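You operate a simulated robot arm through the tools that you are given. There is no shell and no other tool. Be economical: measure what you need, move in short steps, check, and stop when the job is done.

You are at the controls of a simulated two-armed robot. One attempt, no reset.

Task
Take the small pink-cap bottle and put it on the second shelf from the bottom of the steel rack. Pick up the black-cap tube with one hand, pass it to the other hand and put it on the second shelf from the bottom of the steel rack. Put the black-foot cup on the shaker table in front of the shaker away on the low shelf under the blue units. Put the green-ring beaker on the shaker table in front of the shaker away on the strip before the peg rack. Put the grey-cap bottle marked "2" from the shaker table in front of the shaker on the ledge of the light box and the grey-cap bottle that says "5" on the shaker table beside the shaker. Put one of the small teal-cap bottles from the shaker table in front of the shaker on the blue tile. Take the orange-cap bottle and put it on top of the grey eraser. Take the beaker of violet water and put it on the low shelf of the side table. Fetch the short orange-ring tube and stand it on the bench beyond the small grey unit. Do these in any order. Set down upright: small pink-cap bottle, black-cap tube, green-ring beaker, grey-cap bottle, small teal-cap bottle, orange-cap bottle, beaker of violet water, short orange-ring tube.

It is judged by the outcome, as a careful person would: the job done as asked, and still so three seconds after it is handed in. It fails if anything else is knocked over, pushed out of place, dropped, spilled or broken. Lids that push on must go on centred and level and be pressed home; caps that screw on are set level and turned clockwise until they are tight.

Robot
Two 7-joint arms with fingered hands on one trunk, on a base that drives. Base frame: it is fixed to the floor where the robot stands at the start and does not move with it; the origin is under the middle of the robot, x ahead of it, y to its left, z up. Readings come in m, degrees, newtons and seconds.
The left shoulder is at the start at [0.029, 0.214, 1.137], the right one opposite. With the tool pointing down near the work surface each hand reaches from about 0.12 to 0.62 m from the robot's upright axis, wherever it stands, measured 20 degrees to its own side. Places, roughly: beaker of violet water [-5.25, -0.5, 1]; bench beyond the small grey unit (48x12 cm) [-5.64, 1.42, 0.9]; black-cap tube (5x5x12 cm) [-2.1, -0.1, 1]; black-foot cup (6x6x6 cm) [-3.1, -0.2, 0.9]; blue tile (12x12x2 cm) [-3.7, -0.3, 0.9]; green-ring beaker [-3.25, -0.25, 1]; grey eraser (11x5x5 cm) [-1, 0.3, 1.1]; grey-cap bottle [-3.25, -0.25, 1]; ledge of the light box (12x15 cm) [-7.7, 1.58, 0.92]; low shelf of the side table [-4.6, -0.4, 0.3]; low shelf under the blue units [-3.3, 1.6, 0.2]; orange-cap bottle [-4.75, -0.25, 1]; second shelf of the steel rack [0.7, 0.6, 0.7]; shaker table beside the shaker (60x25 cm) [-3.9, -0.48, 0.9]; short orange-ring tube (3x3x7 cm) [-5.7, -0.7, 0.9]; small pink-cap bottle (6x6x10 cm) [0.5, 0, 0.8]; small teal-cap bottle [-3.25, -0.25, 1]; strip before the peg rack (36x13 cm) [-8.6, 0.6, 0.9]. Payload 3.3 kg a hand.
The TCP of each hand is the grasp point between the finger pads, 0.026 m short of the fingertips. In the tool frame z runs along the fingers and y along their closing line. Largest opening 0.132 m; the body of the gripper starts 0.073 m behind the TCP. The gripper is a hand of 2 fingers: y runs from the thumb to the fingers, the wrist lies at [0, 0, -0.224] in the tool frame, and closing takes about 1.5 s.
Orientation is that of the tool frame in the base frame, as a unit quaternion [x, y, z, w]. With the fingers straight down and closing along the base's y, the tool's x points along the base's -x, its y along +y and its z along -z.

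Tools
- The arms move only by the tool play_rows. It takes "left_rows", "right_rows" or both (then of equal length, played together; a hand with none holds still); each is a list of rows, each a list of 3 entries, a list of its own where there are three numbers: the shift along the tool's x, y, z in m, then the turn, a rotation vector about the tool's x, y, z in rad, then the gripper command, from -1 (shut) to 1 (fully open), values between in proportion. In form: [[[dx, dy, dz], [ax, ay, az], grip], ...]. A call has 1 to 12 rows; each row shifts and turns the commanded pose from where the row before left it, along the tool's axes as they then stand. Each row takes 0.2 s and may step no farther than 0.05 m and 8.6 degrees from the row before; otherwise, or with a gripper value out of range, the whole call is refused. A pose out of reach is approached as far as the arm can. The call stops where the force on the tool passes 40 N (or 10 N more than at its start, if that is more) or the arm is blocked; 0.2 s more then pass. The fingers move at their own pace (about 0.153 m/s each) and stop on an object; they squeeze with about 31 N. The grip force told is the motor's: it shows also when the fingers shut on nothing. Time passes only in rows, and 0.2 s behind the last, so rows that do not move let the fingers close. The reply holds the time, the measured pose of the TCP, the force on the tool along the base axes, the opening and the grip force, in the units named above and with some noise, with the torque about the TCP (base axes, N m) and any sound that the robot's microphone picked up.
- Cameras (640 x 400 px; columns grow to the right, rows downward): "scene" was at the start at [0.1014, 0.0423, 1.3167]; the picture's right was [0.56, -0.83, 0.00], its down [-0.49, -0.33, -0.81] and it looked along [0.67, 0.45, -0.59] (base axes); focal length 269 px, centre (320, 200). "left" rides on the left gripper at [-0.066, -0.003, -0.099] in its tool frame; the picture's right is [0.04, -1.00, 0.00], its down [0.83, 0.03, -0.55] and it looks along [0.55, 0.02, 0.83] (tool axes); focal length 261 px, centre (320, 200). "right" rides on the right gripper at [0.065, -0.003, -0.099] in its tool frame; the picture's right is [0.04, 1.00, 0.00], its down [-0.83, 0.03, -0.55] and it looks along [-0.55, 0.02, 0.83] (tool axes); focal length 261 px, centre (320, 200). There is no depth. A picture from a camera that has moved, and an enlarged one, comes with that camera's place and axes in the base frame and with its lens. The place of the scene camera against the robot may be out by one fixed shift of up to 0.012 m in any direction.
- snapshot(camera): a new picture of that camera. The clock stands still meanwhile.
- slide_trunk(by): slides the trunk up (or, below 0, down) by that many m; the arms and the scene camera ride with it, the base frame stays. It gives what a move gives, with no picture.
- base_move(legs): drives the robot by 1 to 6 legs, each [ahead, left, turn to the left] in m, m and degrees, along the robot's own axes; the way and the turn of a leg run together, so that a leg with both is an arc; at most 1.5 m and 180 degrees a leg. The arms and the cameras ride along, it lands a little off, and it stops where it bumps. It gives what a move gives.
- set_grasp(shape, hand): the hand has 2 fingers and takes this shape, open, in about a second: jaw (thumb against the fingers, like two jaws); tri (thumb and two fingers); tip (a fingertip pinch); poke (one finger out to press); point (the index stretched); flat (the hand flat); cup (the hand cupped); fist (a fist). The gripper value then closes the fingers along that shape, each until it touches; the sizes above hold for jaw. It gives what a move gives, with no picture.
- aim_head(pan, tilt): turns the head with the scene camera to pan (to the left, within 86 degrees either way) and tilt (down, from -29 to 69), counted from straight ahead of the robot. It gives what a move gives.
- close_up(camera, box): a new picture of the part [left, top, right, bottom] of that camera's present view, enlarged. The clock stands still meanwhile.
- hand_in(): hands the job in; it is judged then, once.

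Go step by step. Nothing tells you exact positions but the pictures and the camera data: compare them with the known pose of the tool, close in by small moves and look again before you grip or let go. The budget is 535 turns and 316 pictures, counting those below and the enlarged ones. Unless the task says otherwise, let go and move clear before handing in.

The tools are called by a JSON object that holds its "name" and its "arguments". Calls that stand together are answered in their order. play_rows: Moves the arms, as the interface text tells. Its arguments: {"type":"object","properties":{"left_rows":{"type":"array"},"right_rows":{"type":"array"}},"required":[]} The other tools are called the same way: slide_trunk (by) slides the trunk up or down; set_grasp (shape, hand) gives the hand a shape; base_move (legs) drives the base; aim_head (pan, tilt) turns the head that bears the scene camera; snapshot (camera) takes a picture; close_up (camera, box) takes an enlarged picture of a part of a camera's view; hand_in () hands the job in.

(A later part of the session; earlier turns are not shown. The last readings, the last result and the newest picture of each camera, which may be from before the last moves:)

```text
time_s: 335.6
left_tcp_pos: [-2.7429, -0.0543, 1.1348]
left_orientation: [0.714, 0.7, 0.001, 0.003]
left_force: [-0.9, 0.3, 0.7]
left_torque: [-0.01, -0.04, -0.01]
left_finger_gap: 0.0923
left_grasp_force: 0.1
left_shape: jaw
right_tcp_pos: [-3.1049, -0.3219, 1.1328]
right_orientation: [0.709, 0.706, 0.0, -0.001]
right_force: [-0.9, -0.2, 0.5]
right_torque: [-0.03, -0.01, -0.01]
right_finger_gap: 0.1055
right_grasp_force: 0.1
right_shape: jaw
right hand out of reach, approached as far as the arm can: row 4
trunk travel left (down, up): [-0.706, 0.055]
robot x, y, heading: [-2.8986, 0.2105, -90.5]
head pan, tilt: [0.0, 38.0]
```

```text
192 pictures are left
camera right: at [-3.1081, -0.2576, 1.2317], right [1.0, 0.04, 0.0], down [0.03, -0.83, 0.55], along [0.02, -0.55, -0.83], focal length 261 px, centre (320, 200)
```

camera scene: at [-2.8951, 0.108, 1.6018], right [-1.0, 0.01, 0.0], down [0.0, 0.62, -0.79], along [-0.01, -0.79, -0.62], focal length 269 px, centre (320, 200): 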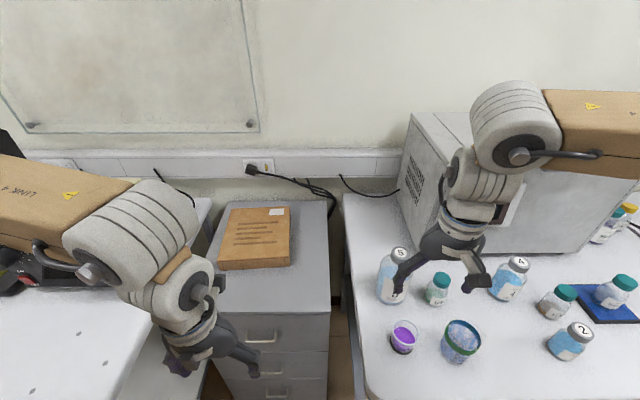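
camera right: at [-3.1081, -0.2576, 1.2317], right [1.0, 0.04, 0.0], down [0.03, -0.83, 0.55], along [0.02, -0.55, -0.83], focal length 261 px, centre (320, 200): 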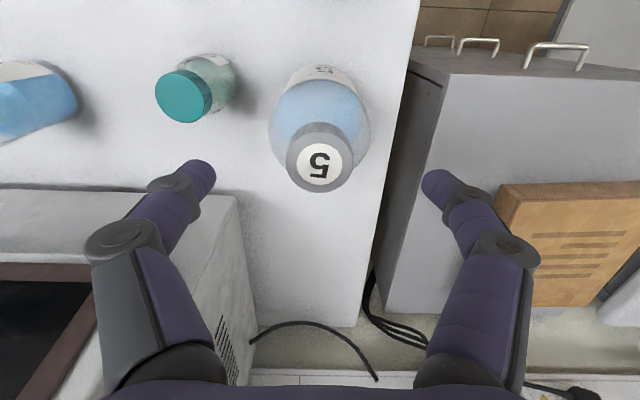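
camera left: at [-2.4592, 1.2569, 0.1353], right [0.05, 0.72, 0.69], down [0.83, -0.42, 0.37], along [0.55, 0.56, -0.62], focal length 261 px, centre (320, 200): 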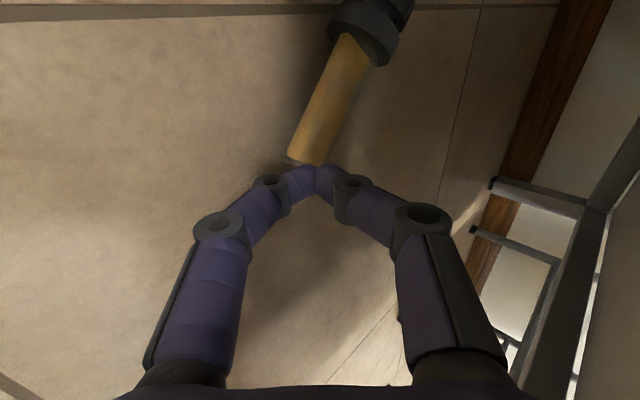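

{"name": "play_rows", "arguments": {"right_rows": [[[-0.018, 0, 0.03], [0, 0, 0], 0.6], [[0, 0, 0.02], [0, 0, 0], 0.6], [[0, 0, 0], [0, 0, 0], 0.6]]}}

{"name": "snapshot", "arguments": {"camera": "right"}}

```text
time_s: 336.4
left_tcp_pos: [-2.7427, -0.0542, 1.1338]
left_orientation: [0.714, 0.701, 0.002, 0.003]
left_force: [-0.3, -0.1, 0.6]
left_torque: [0.0, -0.02, -0.01]
left_finger_gap: 0.0922
left_grasp_force: 0.0
left_shape: jaw
right_tcp_pos: [-3.1068, -0.3221, 1.1132]
right_orientation: [0.708, 0.706, -0.001, 0.0]
right_force: [0.5, 0.4, 0.1]
right_torque: [0.0, 0.01, -0.02]
right_finger_gap: 0.1057
right_grasp_force: 0.1
right_shape: jaw
right hand out of reach, approached as far as the arm can: row 1
trunk travel left (down, up): [-0.706, 0.055]
robot x, y, heading: [-2.9019, 0.2127, -90.6]
head pan, tilt: [0.0, 38.0]
```

```text
191 pictures are left
camera right: at [-3.1094, -0.2566, 1.2113], right [1.0, 0.04, 0.0], down [0.03, -0.83, 0.55], along [0.02, -0.55, -0.83], focal length 261 px, centre (320, 200)
```

right: 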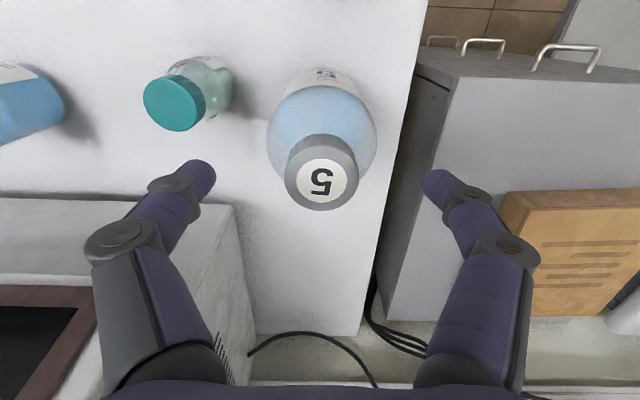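

I drive 6 cm closer (base clears under the table edge) to gain reach.

{"name": "base_move", "arguments": {"legs": [[0.06, 0, 0.5]]}}

{"name": "snapshot", "arguments": {"camera": "right"}}

```text
time_s: 337.6
left_tcp_pos: [-2.741, -0.1097, 1.1347]
left_orientation: [0.711, 0.703, 0.001, 0.004]
left_force: [-0.7, 0.2, -0.7]
left_torque: [-0.01, 0.0, -0.02]
left_finger_gap: 0.0921
left_grasp_force: 0.0
left_shape: jaw
right_tcp_pos: [-3.1017, -0.3809, 1.1133]
right_orientation: [0.707, 0.708, 0.001, 0.0]
right_force: [0.5, 0.4, -0.1]
right_torque: [-0.03, -0.04, 0.0]
right_finger_gap: 0.1059
right_grasp_force: 0.1
right_shape: jaw
trunk travel left (down, up): [-0.706, 0.055]
robot x, y, heading: [-2.9006, 0.1542, -90.0]
head pan, tilt: [0.0, 38.0]
stopped in leg 1: the robot was blocked; the commanded pose is now the measured one
```

```text
190 pictures are left
camera right: at [-3.106, -0.3147, 1.2117], right [1.0, 0.04, 0.0], down [0.04, -0.83, 0.55], along [0.02, -0.55, -0.83], focal length 261 px, centre (320, 200)
```

right: 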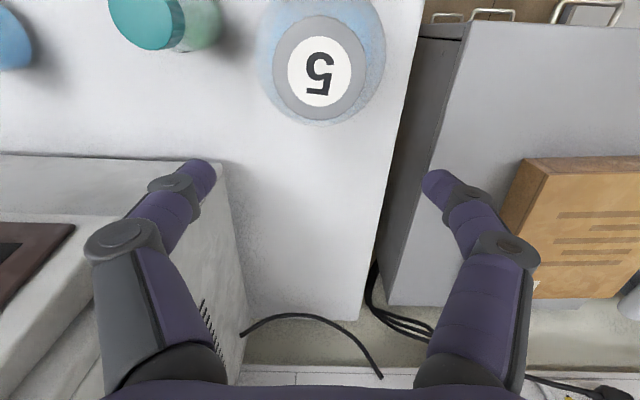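

{"name": "play_rows", "arguments": {"right_rows": [[[0.024, -0.003, 0], [0, 0, 0], 0.6], [[0.024, -0.002, 0], [0, 0, 0], 0.6], [[0, 0, 0.03], [0, 0, 0], 0.6], [[0, 0, 0.03], [0, 0, 0], 0.6], [[0, 0, 0.02], [0, 0, 0], 0.6]]}}

{"name": "snapshot", "arguments": {"camera": "right"}}

{"name": "close_up", "arguments": {"camera": "scene", "box": [320, 160, 520, 320]}}

```text
time_s: 338.8
left_tcp_pos: [-2.7409, -0.1105, 1.1334]
left_orientation: [0.711, 0.703, 0.001, 0.004]
left_force: [0.6, 0.4, 0.7]
left_torque: [0.01, 0.02, 0.02]
left_finger_gap: 0.0923
left_grasp_force: 0.0
left_shape: jaw
right_tcp_pos: [-3.1071, -0.3317, 1.0329]
right_orientation: [0.707, 0.708, -0.001, 0.0]
right_force: [0.4, 0.1, 0.3]
right_torque: [0.03, 0.02, 0.0]
right_finger_gap: 0.1055
right_grasp_force: 0.0
right_shape: jaw
trunk travel left (down, up): [-0.706, 0.055]
robot x, y, heading: [-2.8976, 0.1536, -89.9]
head pan, tilt: [0.0, 38.0]
```

```text
189 pictures are left
camera right: at [-3.1113, -0.267, 1.1307], right [1.0, 0.04, 0.0], down [0.04, -0.83, 0.55], along [0.02, -0.55, -0.83], focal length 261 px, centre (320, 200)
```

right: 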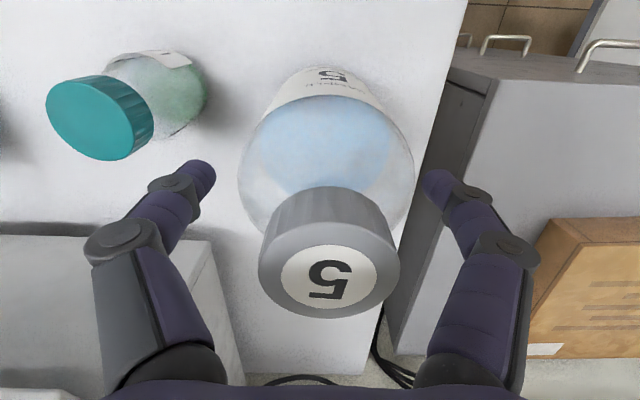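

```text
2.50 times, centred on (420, 240) of scene
camera zoom: at [-2.8942, 0.0501, 1.6018], right [-1.0, 0.0, 0.0], down [0.0, 0.62, -0.79], along [0.0, -0.79, -0.62], focal length 672 px, centre (70, 100)
```

zoom: 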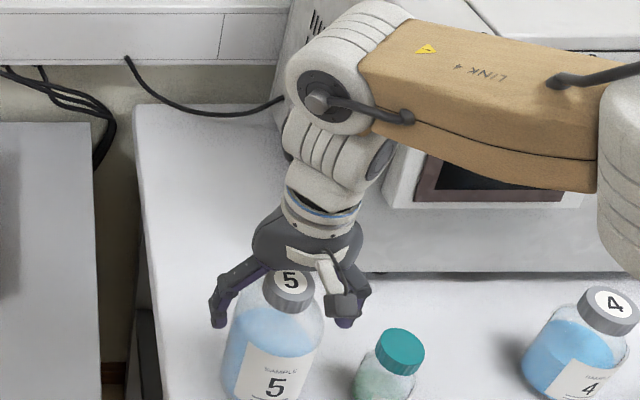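

{"name": "play_rows", "arguments": {"right_rows": [[[0.004, 0, 0.01], [0, 0, 0], 0.6], [[0, 0, 0.008], [0, 0, 0], 0.6], [[0, 0, 0], [0, 0, 0], 0.2], [[0, 0, 0], [0, 0, 0], -0.4], [[0, 0, 0], [0, 0, 0], -1], [[0, 0, 0], [0, 0, 0], -1], [[0, 0, 0], [0, 0, 0], -1]]}}

{"name": "snapshot", "arguments": {"camera": "right"}}

```text
time_s: 340.4
left_tcp_pos: [-2.7401, -0.1108, 1.1344]
left_orientation: [0.712, 0.703, 0.003, 0.003]
left_force: [0.1, 0.8, -0.1]
left_torque: [0.0, 0.02, 0.02]
left_finger_gap: 0.0923
left_grasp_force: 0.0
left_shape: jaw
right_tcp_pos: [-3.1083, -0.3271, 1.0146]
right_orientation: [0.707, 0.707, 0.001, 0.0]
right_force: [-0.5, 0.7, -0.4]
right_torque: [-0.04, -0.01, -0.02]
right_finger_gap: 0.0766
right_grasp_force: 31.1
right_shape: jaw
trunk travel left (down, up): [-0.706, 0.055]
robot x, y, heading: [-2.9015, 0.1518, -90.0]
head pan, tilt: [0.0, 38.0]
```

```text
187 pictures are left
camera right: at [-3.1113, -0.2633, 1.1128], right [1.0, 0.04, 0.0], down [0.04, -0.83, 0.55], along [0.02, -0.55, -0.83], focal length 261 px, centre (320, 200)
```

right: 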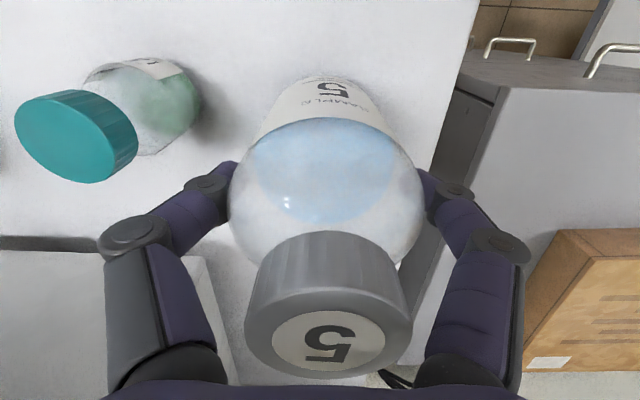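

Gripped around the full body (7.7 cm). I lift slowly, then pull back while rising.

{"name": "play_rows", "arguments": {"right_rows": [[[0, 0, -0.015], [0, 0, 0], -1], [[0, 0, -0.02], [0, 0, 0], -1], [[0, 0, -0.03], [0, 0, 0], -1], [[0, 0, -0.03], [0, 0, 0], -1], [[0.02, 0, -0.03], [0, 0, 0], -1], [[0.03, 0, -0.03], [0, 0, 0], -1], [[0.03, 0, -0.02], [0, 0, 0], -1]]}}

```text
time_s: 341.9
left_tcp_pos: [-2.7417, -0.1112, 1.1349]
left_orientation: [0.711, 0.703, 0.002, 0.005]
left_force: [-0.1, 0.8, 0.3]
left_torque: [-0.04, 0.01, -0.01]
left_finger_gap: 0.092
left_grasp_force: 0.0
left_shape: jaw
right_tcp_pos: [-3.1092, -0.2466, 1.1901]
right_orientation: [0.707, 0.708, 0.0, 0.0]
right_force: [-0.3, -0.1, -4.6]
right_torque: [-0.01, -0.01, -0.03]
right_finger_gap: 0.0768
right_grasp_force: 30.6
right_shape: jaw
trunk travel left (down, up): [-0.706, 0.055]
robot x, y, heading: [-2.8966, 0.152, -89.8]
head pan, tilt: [0.0, 38.0]
```

{"name": "base_move", "arguments": {"legs": [[0, -0.83, 0]]}}

{"name": "snapshot", "arguments": {"camera": "right"}}

{"name": "aim_head", "arguments": {"pan": -30, "tilt": 40}}

{"name": "snapshot", "arguments": {"camera": "scene"}}

```text
time_s: 342.7
left_tcp_pos: [-2.7418, -0.1114, 1.1328]
left_orientation: [0.711, 0.703, 0.002, 0.002]
left_force: [0.1, -1.4, -0.4]
left_torque: [-0.01, -0.02, -0.02]
left_finger_gap: 0.0922
left_grasp_force: 0.0
left_shape: jaw
right_tcp_pos: [-3.1092, -0.2476, 1.1901]
right_orientation: [0.706, 0.708, 0.0, -0.001]
right_force: [-0.3, 0.2, -4.9]
right_torque: [0.04, 0.01, 0.0]
right_finger_gap: 0.0767
right_grasp_force: 31.2
right_shape: jaw
trunk travel left (down, up): [-0.706, 0.055]
robot x, y, heading: [-2.8967, 0.1545, -90.1]
head pan, tilt: [0.0, 38.0]
stopped in leg 1: the robot was blocked; the commanded pose is now the measured one
```

```text
186 pictures are left
camera right: at [-3.1134, -0.1836, 1.2887], right [1.0, 0.04, 0.0], down [0.04, -0.83, 0.55], along [0.02, -0.55, -0.83], focal length 261 px, centre (320, 200)
```

right: 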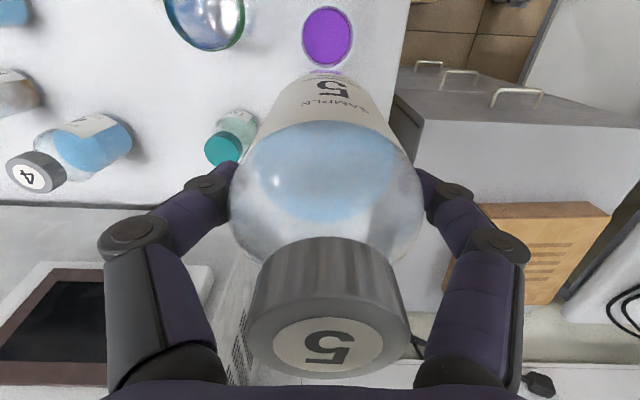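

```text
time_s: 343.6
left_tcp_pos: [-2.7414, -0.1105, 1.1342]
left_orientation: [0.712, 0.702, 0.001, 0.004]
left_force: [0.0, -0.1, 0.1]
left_torque: [-0.01, -0.02, 0.0]
left_finger_gap: 0.0922
left_grasp_force: 0.0
left_shape: jaw
right_tcp_pos: [-3.11, -0.248, 1.1897]
right_orientation: [0.706, 0.708, 0.0, -0.001]
right_force: [0.7, -0.1, -5.9]
right_torque: [0.04, 0.0, 0.02]
right_finger_gap: 0.0769
right_grasp_force: 31.1
right_shape: jaw
trunk travel left (down, up): [-0.706, 0.055]
robot x, y, heading: [-2.8982, 0.1528, -89.6]
head pan, tilt: [-30.0, 40.0]
```

```text
185 pictures are left
camera scene: at [-2.9378, 0.0632, 1.5988], right [-0.87, 0.5, 0.0], down [0.32, 0.56, -0.77], along [-0.38, -0.66, -0.64], focal length 269 px, centre (320, 200)
```

scene: 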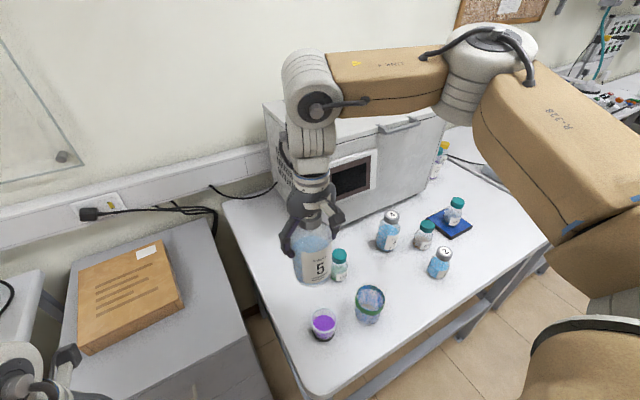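

The base is against a table leg. I back up 10 cm and then drive right.

{"name": "base_move", "arguments": {"legs": [[-0.1, 0, 0], [0, -0.83, 0]]}}

{"name": "aim_head", "arguments": {"pan": -10, "tilt": 40}}

{"name": "snapshot", "arguments": {"camera": "right"}}

{"name": "snapshot", "arguments": {"camera": "scene"}}

```text
time_s: 348.8
left_tcp_pos: [-3.563, -0.0157, 1.1338]
left_orientation: [0.708, 0.706, 0.002, 0.003]
left_force: [-0.1, -0.2, 0.4]
left_torque: [0.02, 0.01, 0.03]
left_finger_gap: 0.0922
left_grasp_force: 0.1
left_shape: jaw
right_tcp_pos: [-3.9288, -0.1579, 1.1911]
right_orientation: [0.702, 0.712, 0.0, 0.0]
right_force: [-0.1, -0.1, -5.6]
right_torque: [0.01, -0.03, 0.0]
right_finger_gap: 0.0769
right_grasp_force: 30.8
right_shape: jaw
trunk travel left (down, up): [-0.706, 0.055]
robot x, y, heading: [-3.7234, 0.2516, -89.6]
head pan, tilt: [-30.0, 40.0]
```

```text
time_s: 349.6
left_tcp_pos: [-3.5631, -0.0155, 1.1341]
left_orientation: [0.707, 0.707, 0.002, 0.003]
left_force: [0.0, 0.0, 0.4]
left_torque: [-0.01, 0.02, -0.03]
left_finger_gap: 0.0922
left_grasp_force: 0.0
left_shape: jaw
right_tcp_pos: [-3.9296, -0.156, 1.1903]
right_orientation: [0.702, 0.712, -0.001, -0.001]
right_force: [-0.1, 0.5, -4.4]
right_torque: [0.04, 0.0, -0.03]
right_finger_gap: 0.0769
right_grasp_force: 31.0
right_shape: jaw
trunk travel left (down, up): [-0.706, 0.055]
robot x, y, heading: [-3.7228, 0.2478, -89.1]
head pan, tilt: [-10.0, 40.0]
```

```text
184 pictures are left
camera right: at [-3.9337, -0.0921, 1.289], right [1.0, 0.05, 0.0], down [0.05, -0.83, 0.55], along [0.03, -0.55, -0.83], focal length 261 px, centre (320, 200)
```

right: 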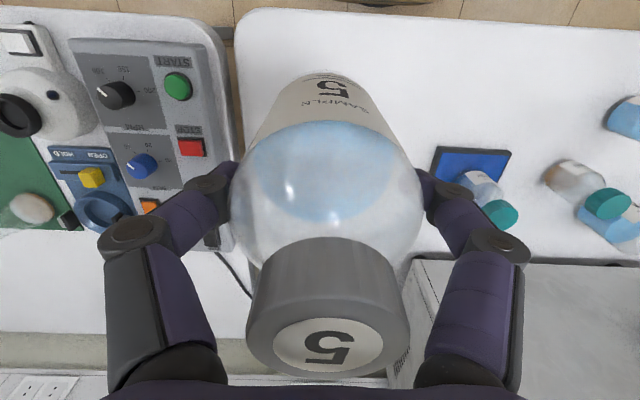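

```text
183 pictures are left
camera scene: at [-3.7331, 0.1466, 1.5988], right [-0.99, 0.16, 0.0], down [0.11, 0.63, -0.77], along [-0.13, -0.76, -0.64], focal length 269 px, centre (320, 200)
```

scene: 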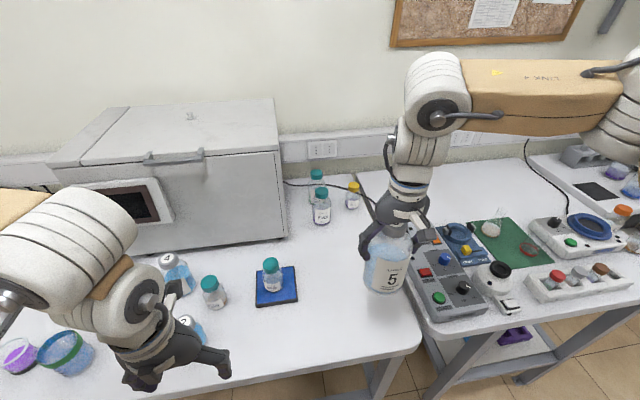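

The strip beside the shaker runs between shaker and table edge (x≈-3.78…-4.03). I aim for (-3.905, -0.33): drive 6 cm closer and lower the bottle.

{"name": "base_move", "arguments": {"legs": [[0.06, 0, 0]]}}

{"name": "play_rows", "arguments": {"right_rows": [[[-0.025, 0.005, 0.02], [0, 0, 0], -1], [[-0.025, 0.005, 0.02], [0, 0, 0], -1], [[-0.025, 0.005, 0.02], [0, 0, 0], -1], [[-0.025, 0.005, 0.02], [0, 0, 0], -1], [[-0.01, 0.004, 0.03], [0, 0, 0], -1], [[0, 0, 0.03], [0, 0, 0], -1], [[0, 0, 0.02], [0, 0, 0], -1]]}}

{"name": "snapshot", "arguments": {"camera": "scene"}}

```text
time_s: 350.6
left_tcp_pos: [-3.5613, -0.0779, 1.1336]
left_orientation: [0.707, 0.707, 0.002, 0.002]
left_force: [-0.5, 0.1, -0.2]
left_torque: [0.03, -0.02, -0.01]
left_finger_gap: 0.0923
left_grasp_force: 0.0
left_shape: jaw
right_tcp_pos: [-3.9275, -0.2189, 1.1893]
right_orientation: [0.702, 0.712, 0.0, -0.001]
right_force: [0.3, -1.1, -4.8]
right_torque: [0.05, -0.01, -0.01]
right_finger_gap: 0.0767
right_grasp_force: 31.0
right_shape: jaw
trunk travel left (down, up): [-0.706, 0.055]
robot x, y, heading: [-3.72, 0.1876, -89.2]
head pan, tilt: [-10.0, 40.0]
```

```text
time_s: 352.1
left_tcp_pos: [-3.5619, -0.076, 1.1334]
left_orientation: [0.707, 0.707, 0.002, 0.002]
left_force: [0.9, -0.1, -0.6]
left_torque: [0.0, 0.03, -0.01]
left_finger_gap: 0.0921
left_grasp_force: 0.2
left_shape: jaw
right_tcp_pos: [-3.9021, -0.3276, 1.0294]
right_orientation: [0.702, 0.712, -0.001, -0.001]
right_force: [0.2, 0.2, -5.1]
right_torque: [0.0, 0.0, 0.0]
right_finger_gap: 0.0767
right_grasp_force: 31.0
right_shape: jaw
trunk travel left (down, up): [-0.706, 0.055]
robot x, y, heading: [-3.7231, 0.1907, -89.5]
head pan, tilt: [-10.0, 40.0]
```

```text
182 pictures are left
camera scene: at [-3.7318, 0.0866, 1.5987], right [-0.99, 0.16, 0.0], down [0.1, 0.63, -0.77], along [-0.12, -0.76, -0.64], focal length 269 px, centre (320, 200)
```

scene: 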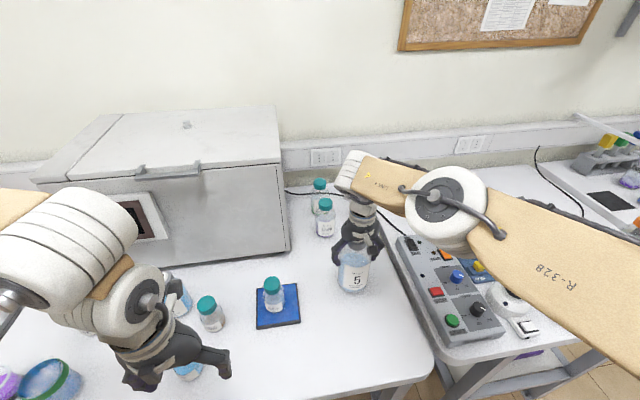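

{"name": "play_rows", "arguments": {"right_rows": [[[0, 0, 0.009], [0, 0, 0], -1], [[0, 0, 0.004], [0, 0, 0], -1], [[0, 0, 0.003], [0, 0, 0], -1]]}}

```text
time_s: 352.9
left_tcp_pos: [-3.5621, -0.0748, 1.1338]
left_orientation: [0.707, 0.707, 0.001, 0.003]
left_force: [0.7, 0.8, -0.1]
left_torque: [-0.01, 0.01, 0.0]
left_finger_gap: 0.0924
left_grasp_force: 0.0
left_shape: jaw
right_tcp_pos: [-3.9026, -0.3268, 1.0142]
right_orientation: [0.702, 0.712, -0.002, -0.001]
right_force: [1.1, -0.4, 1.9]
right_torque: [0.01, -0.05, 0.02]
right_finger_gap: 0.0766
right_grasp_force: 30.7
right_shape: jaw
trunk travel left (down, up): [-0.706, 0.055]
robot x, y, heading: [-3.7235, 0.1887, -89.1]
head pan, tilt: [-10.0, 40.0]
```

It's touching the table. I release and rise.

{"name": "play_rows", "arguments": {"right_rows": [[[0, 0, 0], [0, 0, 0], 0.2], [[0, 0, 0], [0, 0, 0], 0.5], [[0, 0, 0], [0, 0, 0], 0.6], [[0, 0, -0.04], [0, 0, 0], 0.6], [[0, 0, -0.04], [0, 0, 0], 0.6], [[0.02, 0, -0.04], [0, 0, 0], 0.6], [[0.03, 0, -0.04], [0, 0, 0], 0.6]]}}

{"name": "snapshot", "arguments": {"camera": "right"}}

```text
time_s: 354.6
left_tcp_pos: [-3.5608, -0.0736, 1.1332]
left_orientation: [0.707, 0.708, 0.001, 0.003]
left_force: [-0.7, 0.4, 0.0]
left_torque: [-0.02, -0.02, -0.01]
left_finger_gap: 0.0922
left_grasp_force: 0.0
left_shape: jaw
right_tcp_pos: [-3.9029, -0.274, 1.1774]
right_orientation: [0.702, 0.712, -0.002, 0.0]
right_force: [-0.3, 0.0, -0.1]
right_torque: [-0.01, 0.01, -0.02]
right_finger_gap: 0.1057
right_grasp_force: 0.0
right_shape: jaw
trunk travel left (down, up): [-0.706, 0.055]
robot x, y, heading: [-3.7227, 0.1919, -89.5]
head pan, tilt: [-10.0, 40.0]
```

```text
181 pictures are left
camera right: at [-3.9078, -0.209, 1.2756], right [1.0, 0.05, 0.0], down [0.05, -0.83, 0.56], along [0.03, -0.55, -0.83], focal length 261 px, centre (320, 200)
```

right: 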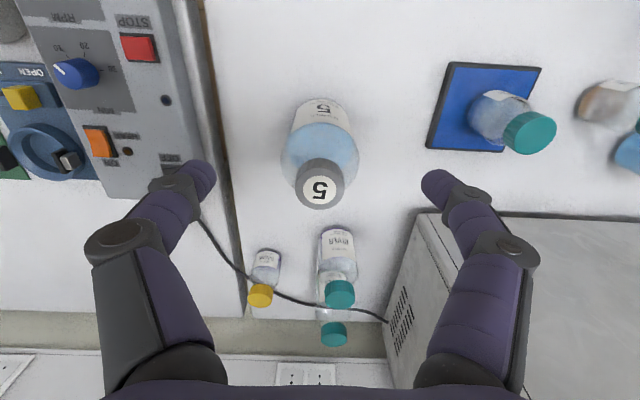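

Bottle "5" is done. Next I'll fetch bottle "2" (right hand) and the green-ring beaker (left hand). I shift the base left.

{"name": "base_move", "arguments": {"legs": [[-0.02, 0.42, 0]]}}

{"name": "snapshot", "arguments": {"camera": "right"}}

{"name": "snapshot", "arguments": {"camera": "left"}}

{"name": "snapshot", "arguments": {"camera": "scene"}}

```text
time_s: 357.1
left_tcp_pos: [-3.1453, -0.0473, 1.1329]
left_orientation: [0.706, 0.708, 0.001, 0.003]
left_force: [-0.1, -0.5, 0.8]
left_torque: [-0.01, -0.01, 0.01]
left_finger_gap: 0.0922
left_grasp_force: 0.1
left_shape: jaw
right_tcp_pos: [-3.4852, -0.2504, 1.1772]
right_orientation: [0.701, 0.713, -0.001, -0.001]
right_force: [0.1, 0.3, 0.2]
right_torque: [0.0, 0.03, -0.04]
right_finger_gap: 0.1052
right_grasp_force: 0.2
right_shape: jaw
trunk travel left (down, up): [-0.706, 0.055]
robot x, y, heading: [-3.305, 0.2125, -89.0]
head pan, tilt: [-10.0, 40.0]
```

```text
180 pictures are left
camera right: at [-3.4898, -0.185, 1.2745], right [1.0, 0.06, 0.0], down [0.05, -0.83, 0.55], along [0.03, -0.55, -0.83], focal length 261 px, centre (320, 200)
```

right: 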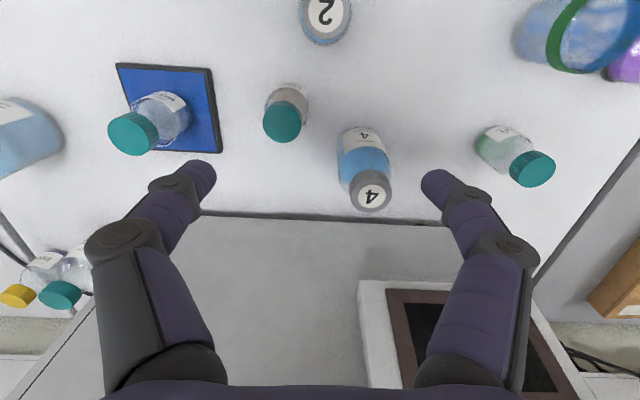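

```text
179 pictures are left
camera left: at [-3.1477, -0.1135, 1.2324], right [-1.0, 0.04, -0.01], down [0.03, 0.83, 0.55], along [0.03, 0.55, -0.83], focal length 261 px, centre (320, 200)
```

left: 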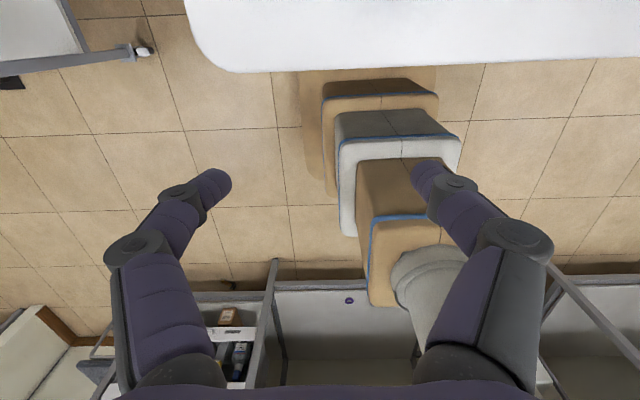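

```text
178 pictures are left
camera scene: at [-3.3154, 0.1133, 1.5988], right [-0.99, 0.16, 0.0], down [0.1, 0.63, -0.77], along [-0.12, -0.76, -0.64], focal length 269 px, centre (320, 200)
```

scene: 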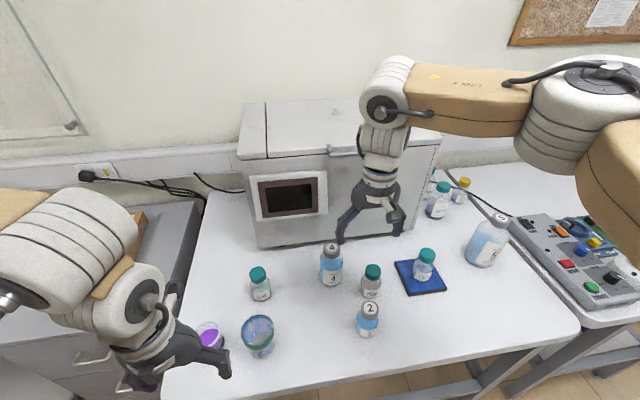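

{"name": "play_rows", "arguments": {"right_rows": [[[0.034, 0, 0.03], [0, 0, 0], 0.5], [[0.033, 0, 0.03], [0, 0, 0], 0.5], [[0, 0, 0.03], [0, 0, 0], 0.5], [[0, 0, 0.02], [0, 0, 0], 0.5]]}}

{"name": "snapshot", "arguments": {"camera": "right"}}

```text
time_s: 358.1
left_tcp_pos: [-3.1461, -0.0481, 1.1346]
left_orientation: [0.705, 0.709, 0.002, 0.003]
left_force: [0.6, 0.0, -1.0]
left_torque: [-0.01, -0.01, 0.05]
left_finger_gap: 0.0919
left_grasp_force: 0.0
left_shape: jaw
right_tcp_pos: [-3.4874, -0.1831, 1.0656]
right_orientation: [0.7, 0.714, -0.001, 0.0]
right_force: [-0.3, 0.2, 0.0]
right_torque: [0.0, 0.01, 0.0]
right_finger_gap: 0.0995
right_grasp_force: 0.0
right_shape: jaw
trunk travel left (down, up): [-0.706, 0.055]
robot x, y, heading: [-3.3103, 0.2158, -89.2]
head pan, tilt: [-10.0, 40.0]
```

```text
177 pictures are left
camera right: at [-3.4917, -0.1184, 1.1643], right [1.0, 0.06, 0.0], down [0.05, -0.83, 0.55], along [0.03, -0.55, -0.83], focal length 261 px, centre (320, 200)
```

right: 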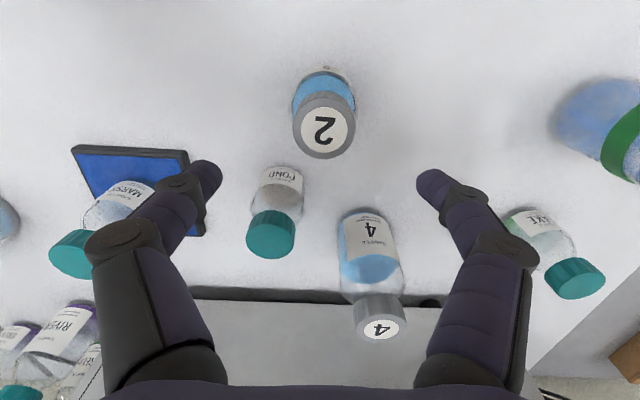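

{"name": "play_rows", "arguments": {"right_rows": [[[0.009, 0.001, 0.04], [0, 0, 0], 0.5], [[0, 0, 0.04], [0, 0, 0], 0.5], [[0, 0, 0.03], [0, 0, 0], 0.5], [[0, 0, 0.01], [0, 0, 0], 0.5], [[0, 0, 0], [0, 0, 0], 0], [[0, 0, 0], [0, 0, 0], -1], [[0, 0, 0], [0, 0, 0], -1], [[0, 0, 0], [0, 0, 0], -1], [[0, 0, 0], [0, 0, 0], -1], [[0, 0, -0.01], [0, 0, 0], -1]]}}

{"name": "snapshot", "arguments": {"camera": "right"}}

```text
time_s: 360.3
left_tcp_pos: [-3.1449, -0.0476, 1.1335]
left_orientation: [0.706, 0.709, 0.001, 0.004]
left_force: [-0.4, 0.1, 0.0]
left_torque: [-0.02, 0.02, 0.0]
left_finger_gap: 0.0923
left_grasp_force: 0.1
left_shape: jaw
right_tcp_pos: [-3.4858, -0.1752, 0.9559]
right_orientation: [0.701, 0.713, 0.0, -0.001]
right_force: [0.1, -0.1, -2.2]
right_torque: [-0.04, 0.0, -0.01]
right_finger_gap: 0.0479
right_grasp_force: 30.9
right_shape: jaw
trunk travel left (down, up): [-0.706, 0.055]
robot x, y, heading: [-3.306, 0.2169, -89.0]
head pan, tilt: [-10.0, 40.0]
```

```text
176 pictures are left
camera right: at [-3.4914, -0.1099, 1.0553], right [1.0, 0.06, 0.0], down [0.05, -0.83, 0.55], along [0.03, -0.55, -0.83], focal length 261 px, centre (320, 200)
```

right: 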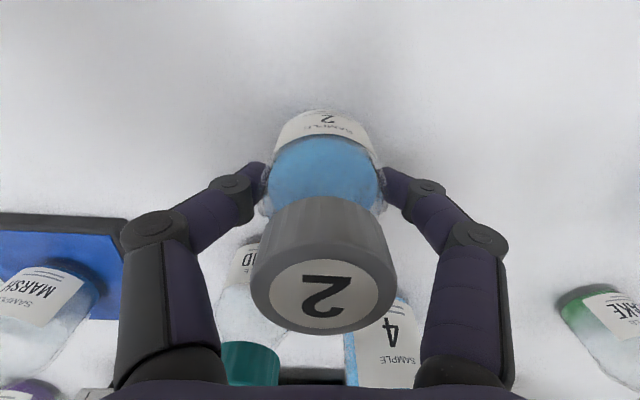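

Bottle "2" is held. I lift it and bring the left hand over the beaker.

{"name": "play_rows", "arguments": {"left_rows": [[[-0.032, -0.0185, 0], [0, 0, 0], 0.55], [[-0.032, -0.0185, 0], [0, 0, 0], 0.55], [[-0.032, -0.0185, 0], [0, 0, 0], 0.55], [[-0.032, -0.0185, 0], [0, 0, 0], 0.55], [[0, 0, 0.02], [0, 0, 0], 0.55], [[0, 0, 0.02], [0, 0, 0], 0.55]], "right_rows": [[[0, 0, -0.04], [0, 0, 0], -1], [[0, 0, -0.04], [0, 0, 0], -1], [[0, 0, -0.04], [0, 0, 0], -1], [[0, 0, -0.04], [0, 0, 0], -1], [[0, 0, -0.04], [0, 0, 0], -1], [[0, 0, 0], [0, 0, 0], -1]]}}

{"name": "snapshot", "arguments": {"camera": "left"}}

```text
time_s: 361.7
left_tcp_pos: [-3.2175, -0.1787, 1.0916]
left_orientation: [0.706, 0.708, 0.002, 0.003]
left_force: [0.4, -0.4, 0.1]
left_torque: [0.04, -0.03, 0.0]
left_finger_gap: 0.1023
left_grasp_force: 0.1
left_shape: jaw
right_tcp_pos: [-3.4876, -0.1732, 1.1538]
right_orientation: [0.701, 0.713, 0.0, -0.001]
right_force: [0.3, -0.7, -1.6]
right_torque: [0.01, -0.01, 0.0]
right_finger_gap: 0.0477
right_grasp_force: 30.7
right_shape: jaw
trunk travel left (down, up): [-0.706, 0.055]
robot x, y, heading: [-3.3081, 0.213, -89.1]
head pan, tilt: [-10.0, 40.0]
```

```text
175 pictures are left
camera left: at [-3.221, -0.2433, 1.1904], right [-1.0, 0.04, -0.01], down [0.03, 0.83, 0.55], along [0.03, 0.55, -0.83], focal length 261 px, centre (320, 200)
```

left: 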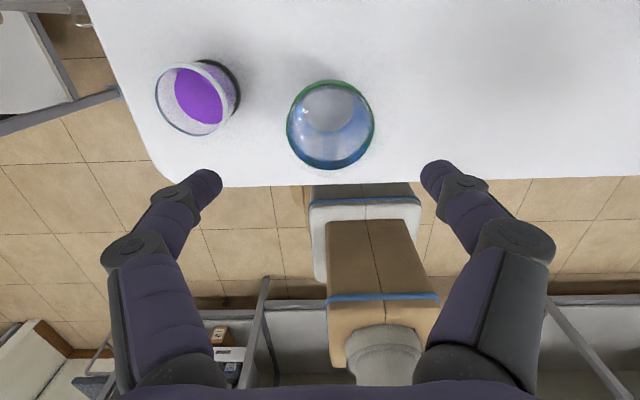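

{"name": "play_rows", "arguments": {"left_rows": [[[-0.004, -0.007, 0.03], [0, 0, 0], 0.55], [[0, 0, 0.03], [0, 0, 0], 0.55], [[0, 0, 0.03], [0, 0, 0], 0.55], [[0, 0, 0.02], [0, 0, 0], 0.55], [[0, 0, 0], [0, 0, 0], 0.55]]}}

{"name": "snapshot", "arguments": {"camera": "left"}}

```text
time_s: 362.9
left_tcp_pos: [-3.225, -0.1805, 0.9829]
left_orientation: [0.706, 0.708, 0.002, 0.004]
left_force: [1.0, -0.2, 0.0]
left_torque: [0.02, 0.03, 0.0]
left_finger_gap: 0.1021
left_grasp_force: 0.0
left_shape: jaw
right_tcp_pos: [-3.4855, -0.1726, 1.1541]
right_orientation: [0.7, 0.714, -0.001, -0.001]
right_force: [0.3, 0.2, -1.9]
right_torque: [-0.03, 0.01, 0.01]
right_finger_gap: 0.0478
right_grasp_force: 31.4
right_shape: jaw
trunk travel left (down, up): [-0.706, 0.055]
robot x, y, heading: [-3.3054, 0.2123, -88.9]
head pan, tilt: [-10.0, 40.0]
```

```text
174 pictures are left
camera left: at [-3.2276, -0.2454, 1.082], right [-1.0, 0.04, -0.01], down [0.03, 0.83, 0.55], along [0.03, 0.55, -0.83], focal length 261 px, centre (320, 200)
```

left: 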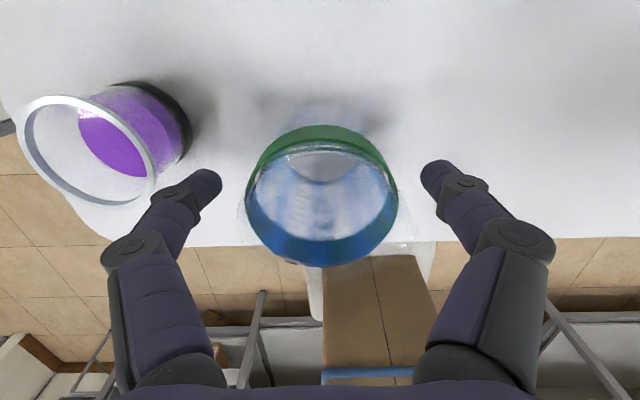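

Rim is at z≈0.977, diameter 7.3 cm, centred. I descend 4.5 cm and close gently.

{"name": "play_rows", "arguments": {"left_rows": [[[0.002, 0, 0.02], [0, 0, 0], 0.55], [[0, 0, 0.015], [0, 0, 0], 0.55], [[0, 0, 0.01], [0, 0, 0], 0.55], [[0, 0, 0], [0, 0, 0], 0.2], [[0, 0, 0], [0, 0, 0], 0.05], [[0, 0, 0], [0, 0, 0], -0.2], [[0, 0, 0], [0, 0, 0], -1], [[0, 0, 0], [0, 0, 0], -1]]}}

{"name": "snapshot", "arguments": {"camera": "left"}}

```text
time_s: 364.7
left_tcp_pos: [-3.2243, -0.1798, 0.9398]
left_orientation: [0.706, 0.708, 0.001, 0.003]
left_force: [-0.2, -0.1, 0.3]
left_torque: [0.01, 0.07, 0.05]
left_finger_gap: 0.0601
left_grasp_force: 30.8
left_shape: jaw
right_tcp_pos: [-3.4858, -0.1726, 1.152]
right_orientation: [0.701, 0.713, -0.001, -0.001]
right_force: [0.1, 0.2, -1.9]
right_torque: [-0.03, -0.03, -0.01]
right_finger_gap: 0.0478
right_grasp_force: 31.2
right_shape: jaw
trunk travel left (down, up): [-0.706, 0.055]
robot x, y, heading: [-3.3071, 0.2135, -89.2]
head pan, tilt: [-10.0, 40.0]
```

```text
173 pictures are left
camera left: at [-3.227, -0.2446, 1.038], right [-1.0, 0.04, -0.01], down [0.03, 0.83, 0.55], along [0.03, 0.55, -0.83], focal length 261 px, centre (320, 200)
```

left: 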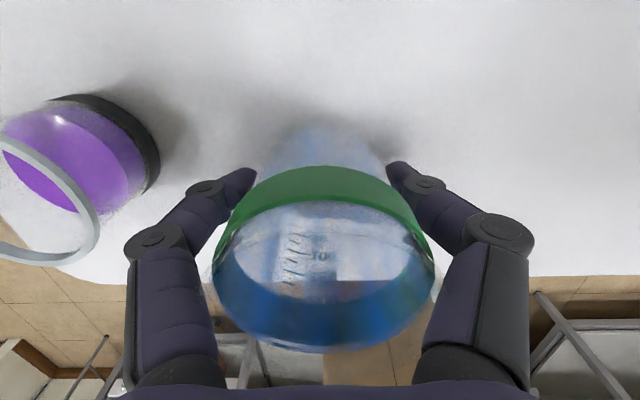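

Held (tapered beaker, 6 cm at the grip). I lift slowly and back away from the table.

{"name": "play_rows", "arguments": {"left_rows": [[[0, 0, -0.01], [0, 0, 0], -1], [[0, 0, -0.02], [0, 0, 0], -1], [[0, 0, -0.02], [0, 0, 0], -1], [[0, 0, -0.03], [0, 0, 0], -1], [[0, 0, -0.03], [0, 0, 0], -1], [[0, 0, -0.03], [0, 0, 0], -1], [[0, 0, -0.02], [0, 0, 0], -1], [[0, 0, -0.01], [0, 0, 0], -1]]}}

{"name": "base_move", "arguments": {"legs": [[-0.4, 0, 0]]}}

{"name": "snapshot", "arguments": {"camera": "left"}}

```text
time_s: 366.5
left_tcp_pos: [-3.2248, -0.1796, 1.1085]
left_orientation: [0.705, 0.709, 0.001, 0.005]
left_force: [0.3, -0.1, -0.4]
left_torque: [0.02, 0.03, -0.02]
left_finger_gap: 0.0598
left_grasp_force: 30.9
left_shape: jaw
right_tcp_pos: [-3.4856, -0.174, 1.1533]
right_orientation: [0.701, 0.713, -0.001, -0.001]
right_force: [0.4, 0.6, -2.2]
right_torque: [0.01, 0.0, 0.02]
right_finger_gap: 0.0474
right_grasp_force: 30.9
right_shape: jaw
trunk travel left (down, up): [-0.706, 0.055]
robot x, y, heading: [-3.3072, 0.2152, -89.0]
head pan, tilt: [-10.0, 40.0]
```

```text
time_s: 369.1
left_tcp_pos: [-3.2317, 0.2345, 1.1085]
left_orientation: [0.706, 0.708, 0.001, 0.004]
left_force: [0.4, 0.4, -0.6]
left_torque: [-0.03, -0.04, -0.01]
left_finger_gap: 0.0599
left_grasp_force: 31.0
left_shape: jaw
right_tcp_pos: [-3.4922, 0.2394, 1.1532]
right_orientation: [0.701, 0.713, 0.0, -0.001]
right_force: [0.2, 0.4, -1.8]
right_torque: [-0.04, -0.05, 0.03]
right_finger_gap: 0.0477
right_grasp_force: 30.8
right_shape: jaw
trunk travel left (down, up): [-0.706, 0.055]
robot x, y, heading: [-3.3151, 0.6308, -88.9]
head pan, tilt: [-10.0, 40.0]
```

```text
172 pictures are left
camera left: at [-3.2352, 0.1689, 1.2069], right [-1.0, 0.04, -0.01], down [0.03, 0.83, 0.55], along [0.03, 0.55, -0.83], focal length 261 px, centre (320, 200)
```

left: 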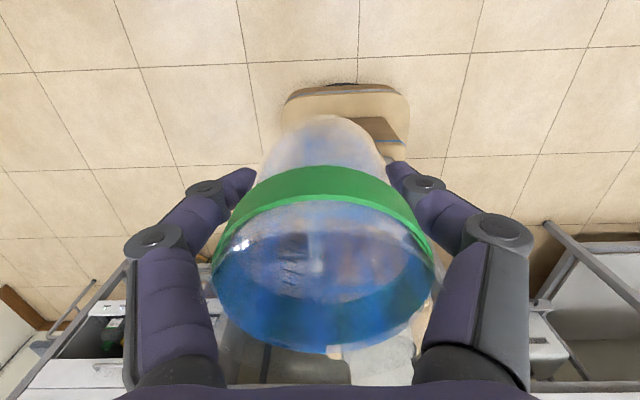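

I turn to look down the room and drive along the aisle in steps.

{"name": "base_move", "arguments": {"legs": [[0, 0, -90.8], [1.4, 0, 0]]}}

{"name": "aim_head", "arguments": {"pan": 0, "tilt": 20}}

{"name": "snapshot", "arguments": {"camera": "scene"}}

```text
time_s: 379.9
left_tcp_pos: [-5.1025, 0.4811, 1.1074]
left_orientation: [1.0, 0.018, -0.001, 0.003]
left_force: [0.3, 0.6, -0.5]
left_torque: [0.0, 0.03, 0.01]
left_finger_gap: 0.0598
left_grasp_force: 31.2
left_shape: jaw
right_tcp_pos: [-5.1066, 0.7419, 1.1521]
right_orientation: [1.0, 0.025, 0.001, -0.001]
right_force: [0.1, -0.8, -1.6]
right_torque: [0.02, 0.0, 0.02]
right_finger_gap: 0.0475
right_grasp_force: 31.1
right_shape: jaw
trunk travel left (down, up): [-0.706, 0.055]
robot x, y, heading: [-4.7102, 0.5783, -177.2]
head pan, tilt: [-10.0, 40.0]
```

```text
time_s: 380.7
left_tcp_pos: [-5.1016, 0.4822, 1.106]
left_orientation: [1.0, 0.018, -0.002, 0.003]
left_force: [-0.2, 0.2, -1.2]
left_torque: [0.01, 0.02, 0.01]
left_finger_gap: 0.0598
left_grasp_force: 30.8
left_shape: jaw
right_tcp_pos: [-5.105, 0.7417, 1.1534]
right_orientation: [1.0, 0.025, 0.0, 0.0]
right_force: [1.2, -0.1, -1.8]
right_torque: [0.01, 0.02, 0.01]
right_finger_gap: 0.0477
right_grasp_force: 31.1
right_shape: jaw
trunk travel left (down, up): [-0.706, 0.055]
robot x, y, heading: [-4.7107, 0.5739, -177.2]
head pan, tilt: [0.0, 20.0]
```

```text
171 pictures are left
camera scene: at [-4.8115, 0.5654, 1.6301], right [-0.05, 1.0, 0.0], down [0.34, 0.02, -0.94], along [-0.94, -0.05, -0.34], focal length 269 px, centre (320, 200)
```

scene: 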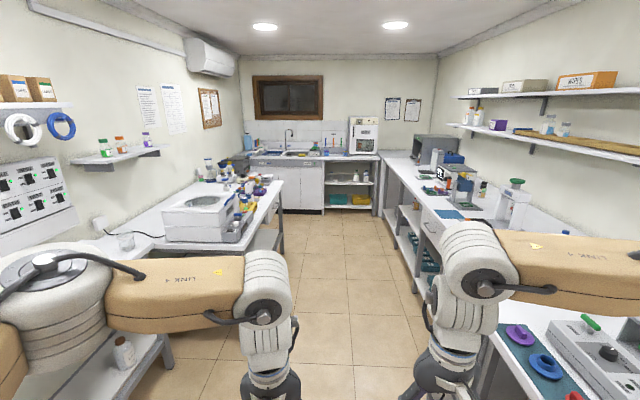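

{"name": "base_move", "arguments": {"legs": [[0, 0, -2.8], [1.5, 0, 0], [0.7, 0, 0]]}}

{"name": "aim_head", "arguments": {"pan": 0, "tilt": 25}}

{"name": "snapshot", "arguments": {"camera": "scene"}}

{"name": "aim_head", "arguments": {"pan": -55, "tilt": 25}}

{"name": "snapshot", "arguments": {"camera": "scene"}}

```text
time_s: 392.0
left_tcp_pos: [-7.3154, 0.4966, 1.1076]
left_orientation: [1.0, -0.009, -0.001, 0.004]
left_force: [-0.1, 0.1, -1.2]
left_torque: [0.04, 0.01, 0.02]
left_finger_gap: 0.0598
left_grasp_force: 31.3
left_shape: jaw
right_tcp_pos: [-7.304, 0.7573, 1.1529]
right_orientation: [1.0, -0.003, 0.001, -0.001]
right_force: [0.2, -0.5, -2.0]
right_torque: [0.03, 0.0, 0.01]
right_finger_gap: 0.0476
right_grasp_force: 31.1
right_shape: jaw
trunk travel left (down, up): [-0.706, 0.055]
robot x, y, heading: [-6.9212, 0.5702, 179.6]
head pan, tilt: [0.0, 20.0]
```

```text
time_s: 392.7
left_tcp_pos: [-7.3135, 0.4977, 1.1084]
left_orientation: [1.0, -0.009, -0.001, 0.003]
left_force: [0.5, 0.7, -0.5]
left_torque: [0.03, 0.0, 0.03]
left_finger_gap: 0.0598
left_grasp_force: 31.4
left_shape: jaw
right_tcp_pos: [-7.3032, 0.7572, 1.1528]
right_orientation: [1.0, -0.003, 0.001, -0.001]
right_force: [-0.6, 0.0, -2.3]
right_torque: [-0.01, 0.03, -0.01]
right_finger_gap: 0.0477
right_grasp_force: 31.3
right_shape: jaw
trunk travel left (down, up): [-0.706, 0.055]
robot x, y, heading: [-6.9207, 0.5638, 179.7]
head pan, tilt: [0.0, 25.0]
```

```text
170 pictures are left
camera scene: at [-7.0185, 0.564, 1.6221], right [0.01, 1.0, 0.0], down [0.42, 0.0, -0.91], along [-0.91, 0.01, -0.42], focal length 269 px, centre (320, 200)
```

scene: 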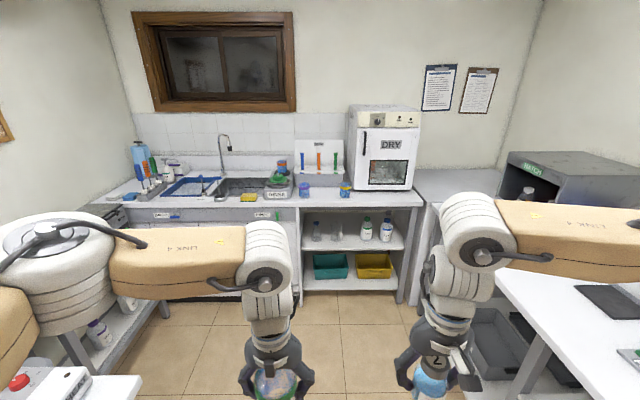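

```text
time_s: 393.9
left_tcp_pos: [-7.3132, 0.4969, 1.1085]
left_orientation: [1.0, -0.01, -0.002, 0.004]
left_force: [0.3, -0.5, -1.2]
left_torque: [0.0, 0.0, 0.03]
left_finger_gap: 0.0596
left_grasp_force: 30.8
left_shape: jaw
right_tcp_pos: [-7.3024, 0.7557, 1.1537]
right_orientation: [1.0, -0.002, 0.0, -0.001]
right_force: [0.1, 1.2, -2.9]
right_torque: [0.01, -0.01, -0.02]
right_finger_gap: 0.0477
right_grasp_force: 31.1
right_shape: jaw
trunk travel left (down, up): [-0.706, 0.055]
robot x, y, heading: [-6.92, 0.5681, 179.5]
head pan, tilt: [-55.0, 25.0]
```

```text
169 pictures are left
camera scene: at [-6.9785, 0.6391, 1.6221], right [0.82, 0.57, 0.0], down [0.24, -0.35, -0.91], along [-0.51, 0.75, -0.42], focal length 269 px, centre (320, 200)
```

scene: 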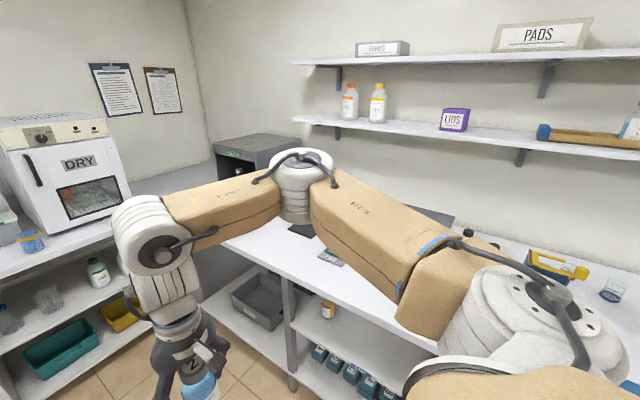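

{"name": "aim_head", "arguments": {"pan": 0, "tilt": 25}}

{"name": "close_up", "arguments": {"camera": "scene", "box": [240, 120, 420, 230]}}

```text
time_s: 395.1
left_tcp_pos: [-7.3145, 0.4961, 1.1085]
left_orientation: [1.0, -0.01, -0.002, 0.003]
left_force: [0.0, -0.1, -0.5]
left_torque: [-0.01, 0.01, 0.0]
left_finger_gap: 0.06
left_grasp_force: 31.1
left_shape: jaw
right_tcp_pos: [-7.3031, 0.7577, 1.1529]
right_orientation: [1.0, -0.002, 0.0, -0.001]
right_force: [-0.8, -0.4, -2.4]
right_torque: [0.03, 0.01, 0.02]
right_finger_gap: 0.0474
right_grasp_force: 31.2
right_shape: jaw
trunk travel left (down, up): [-0.706, 0.055]
robot x, y, heading: [-6.9198, 0.5671, 179.5]
head pan, tilt: [0.0, 25.0]
```

```text
3.56 times, centred on (330, 175) of scene
camera zoom: at [-7.0183, 0.5641, 1.6221], right [0.01, 1.0, 0.0], down [0.42, 0.0, -0.91], along [-0.91, 0.01, -0.42], focal length 955 px, centre (284, 289)
```

zoom: 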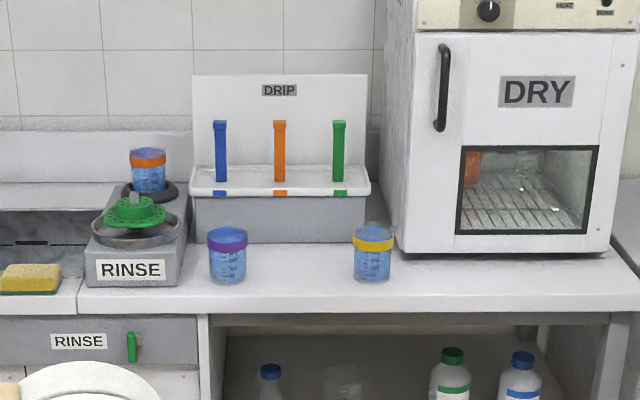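

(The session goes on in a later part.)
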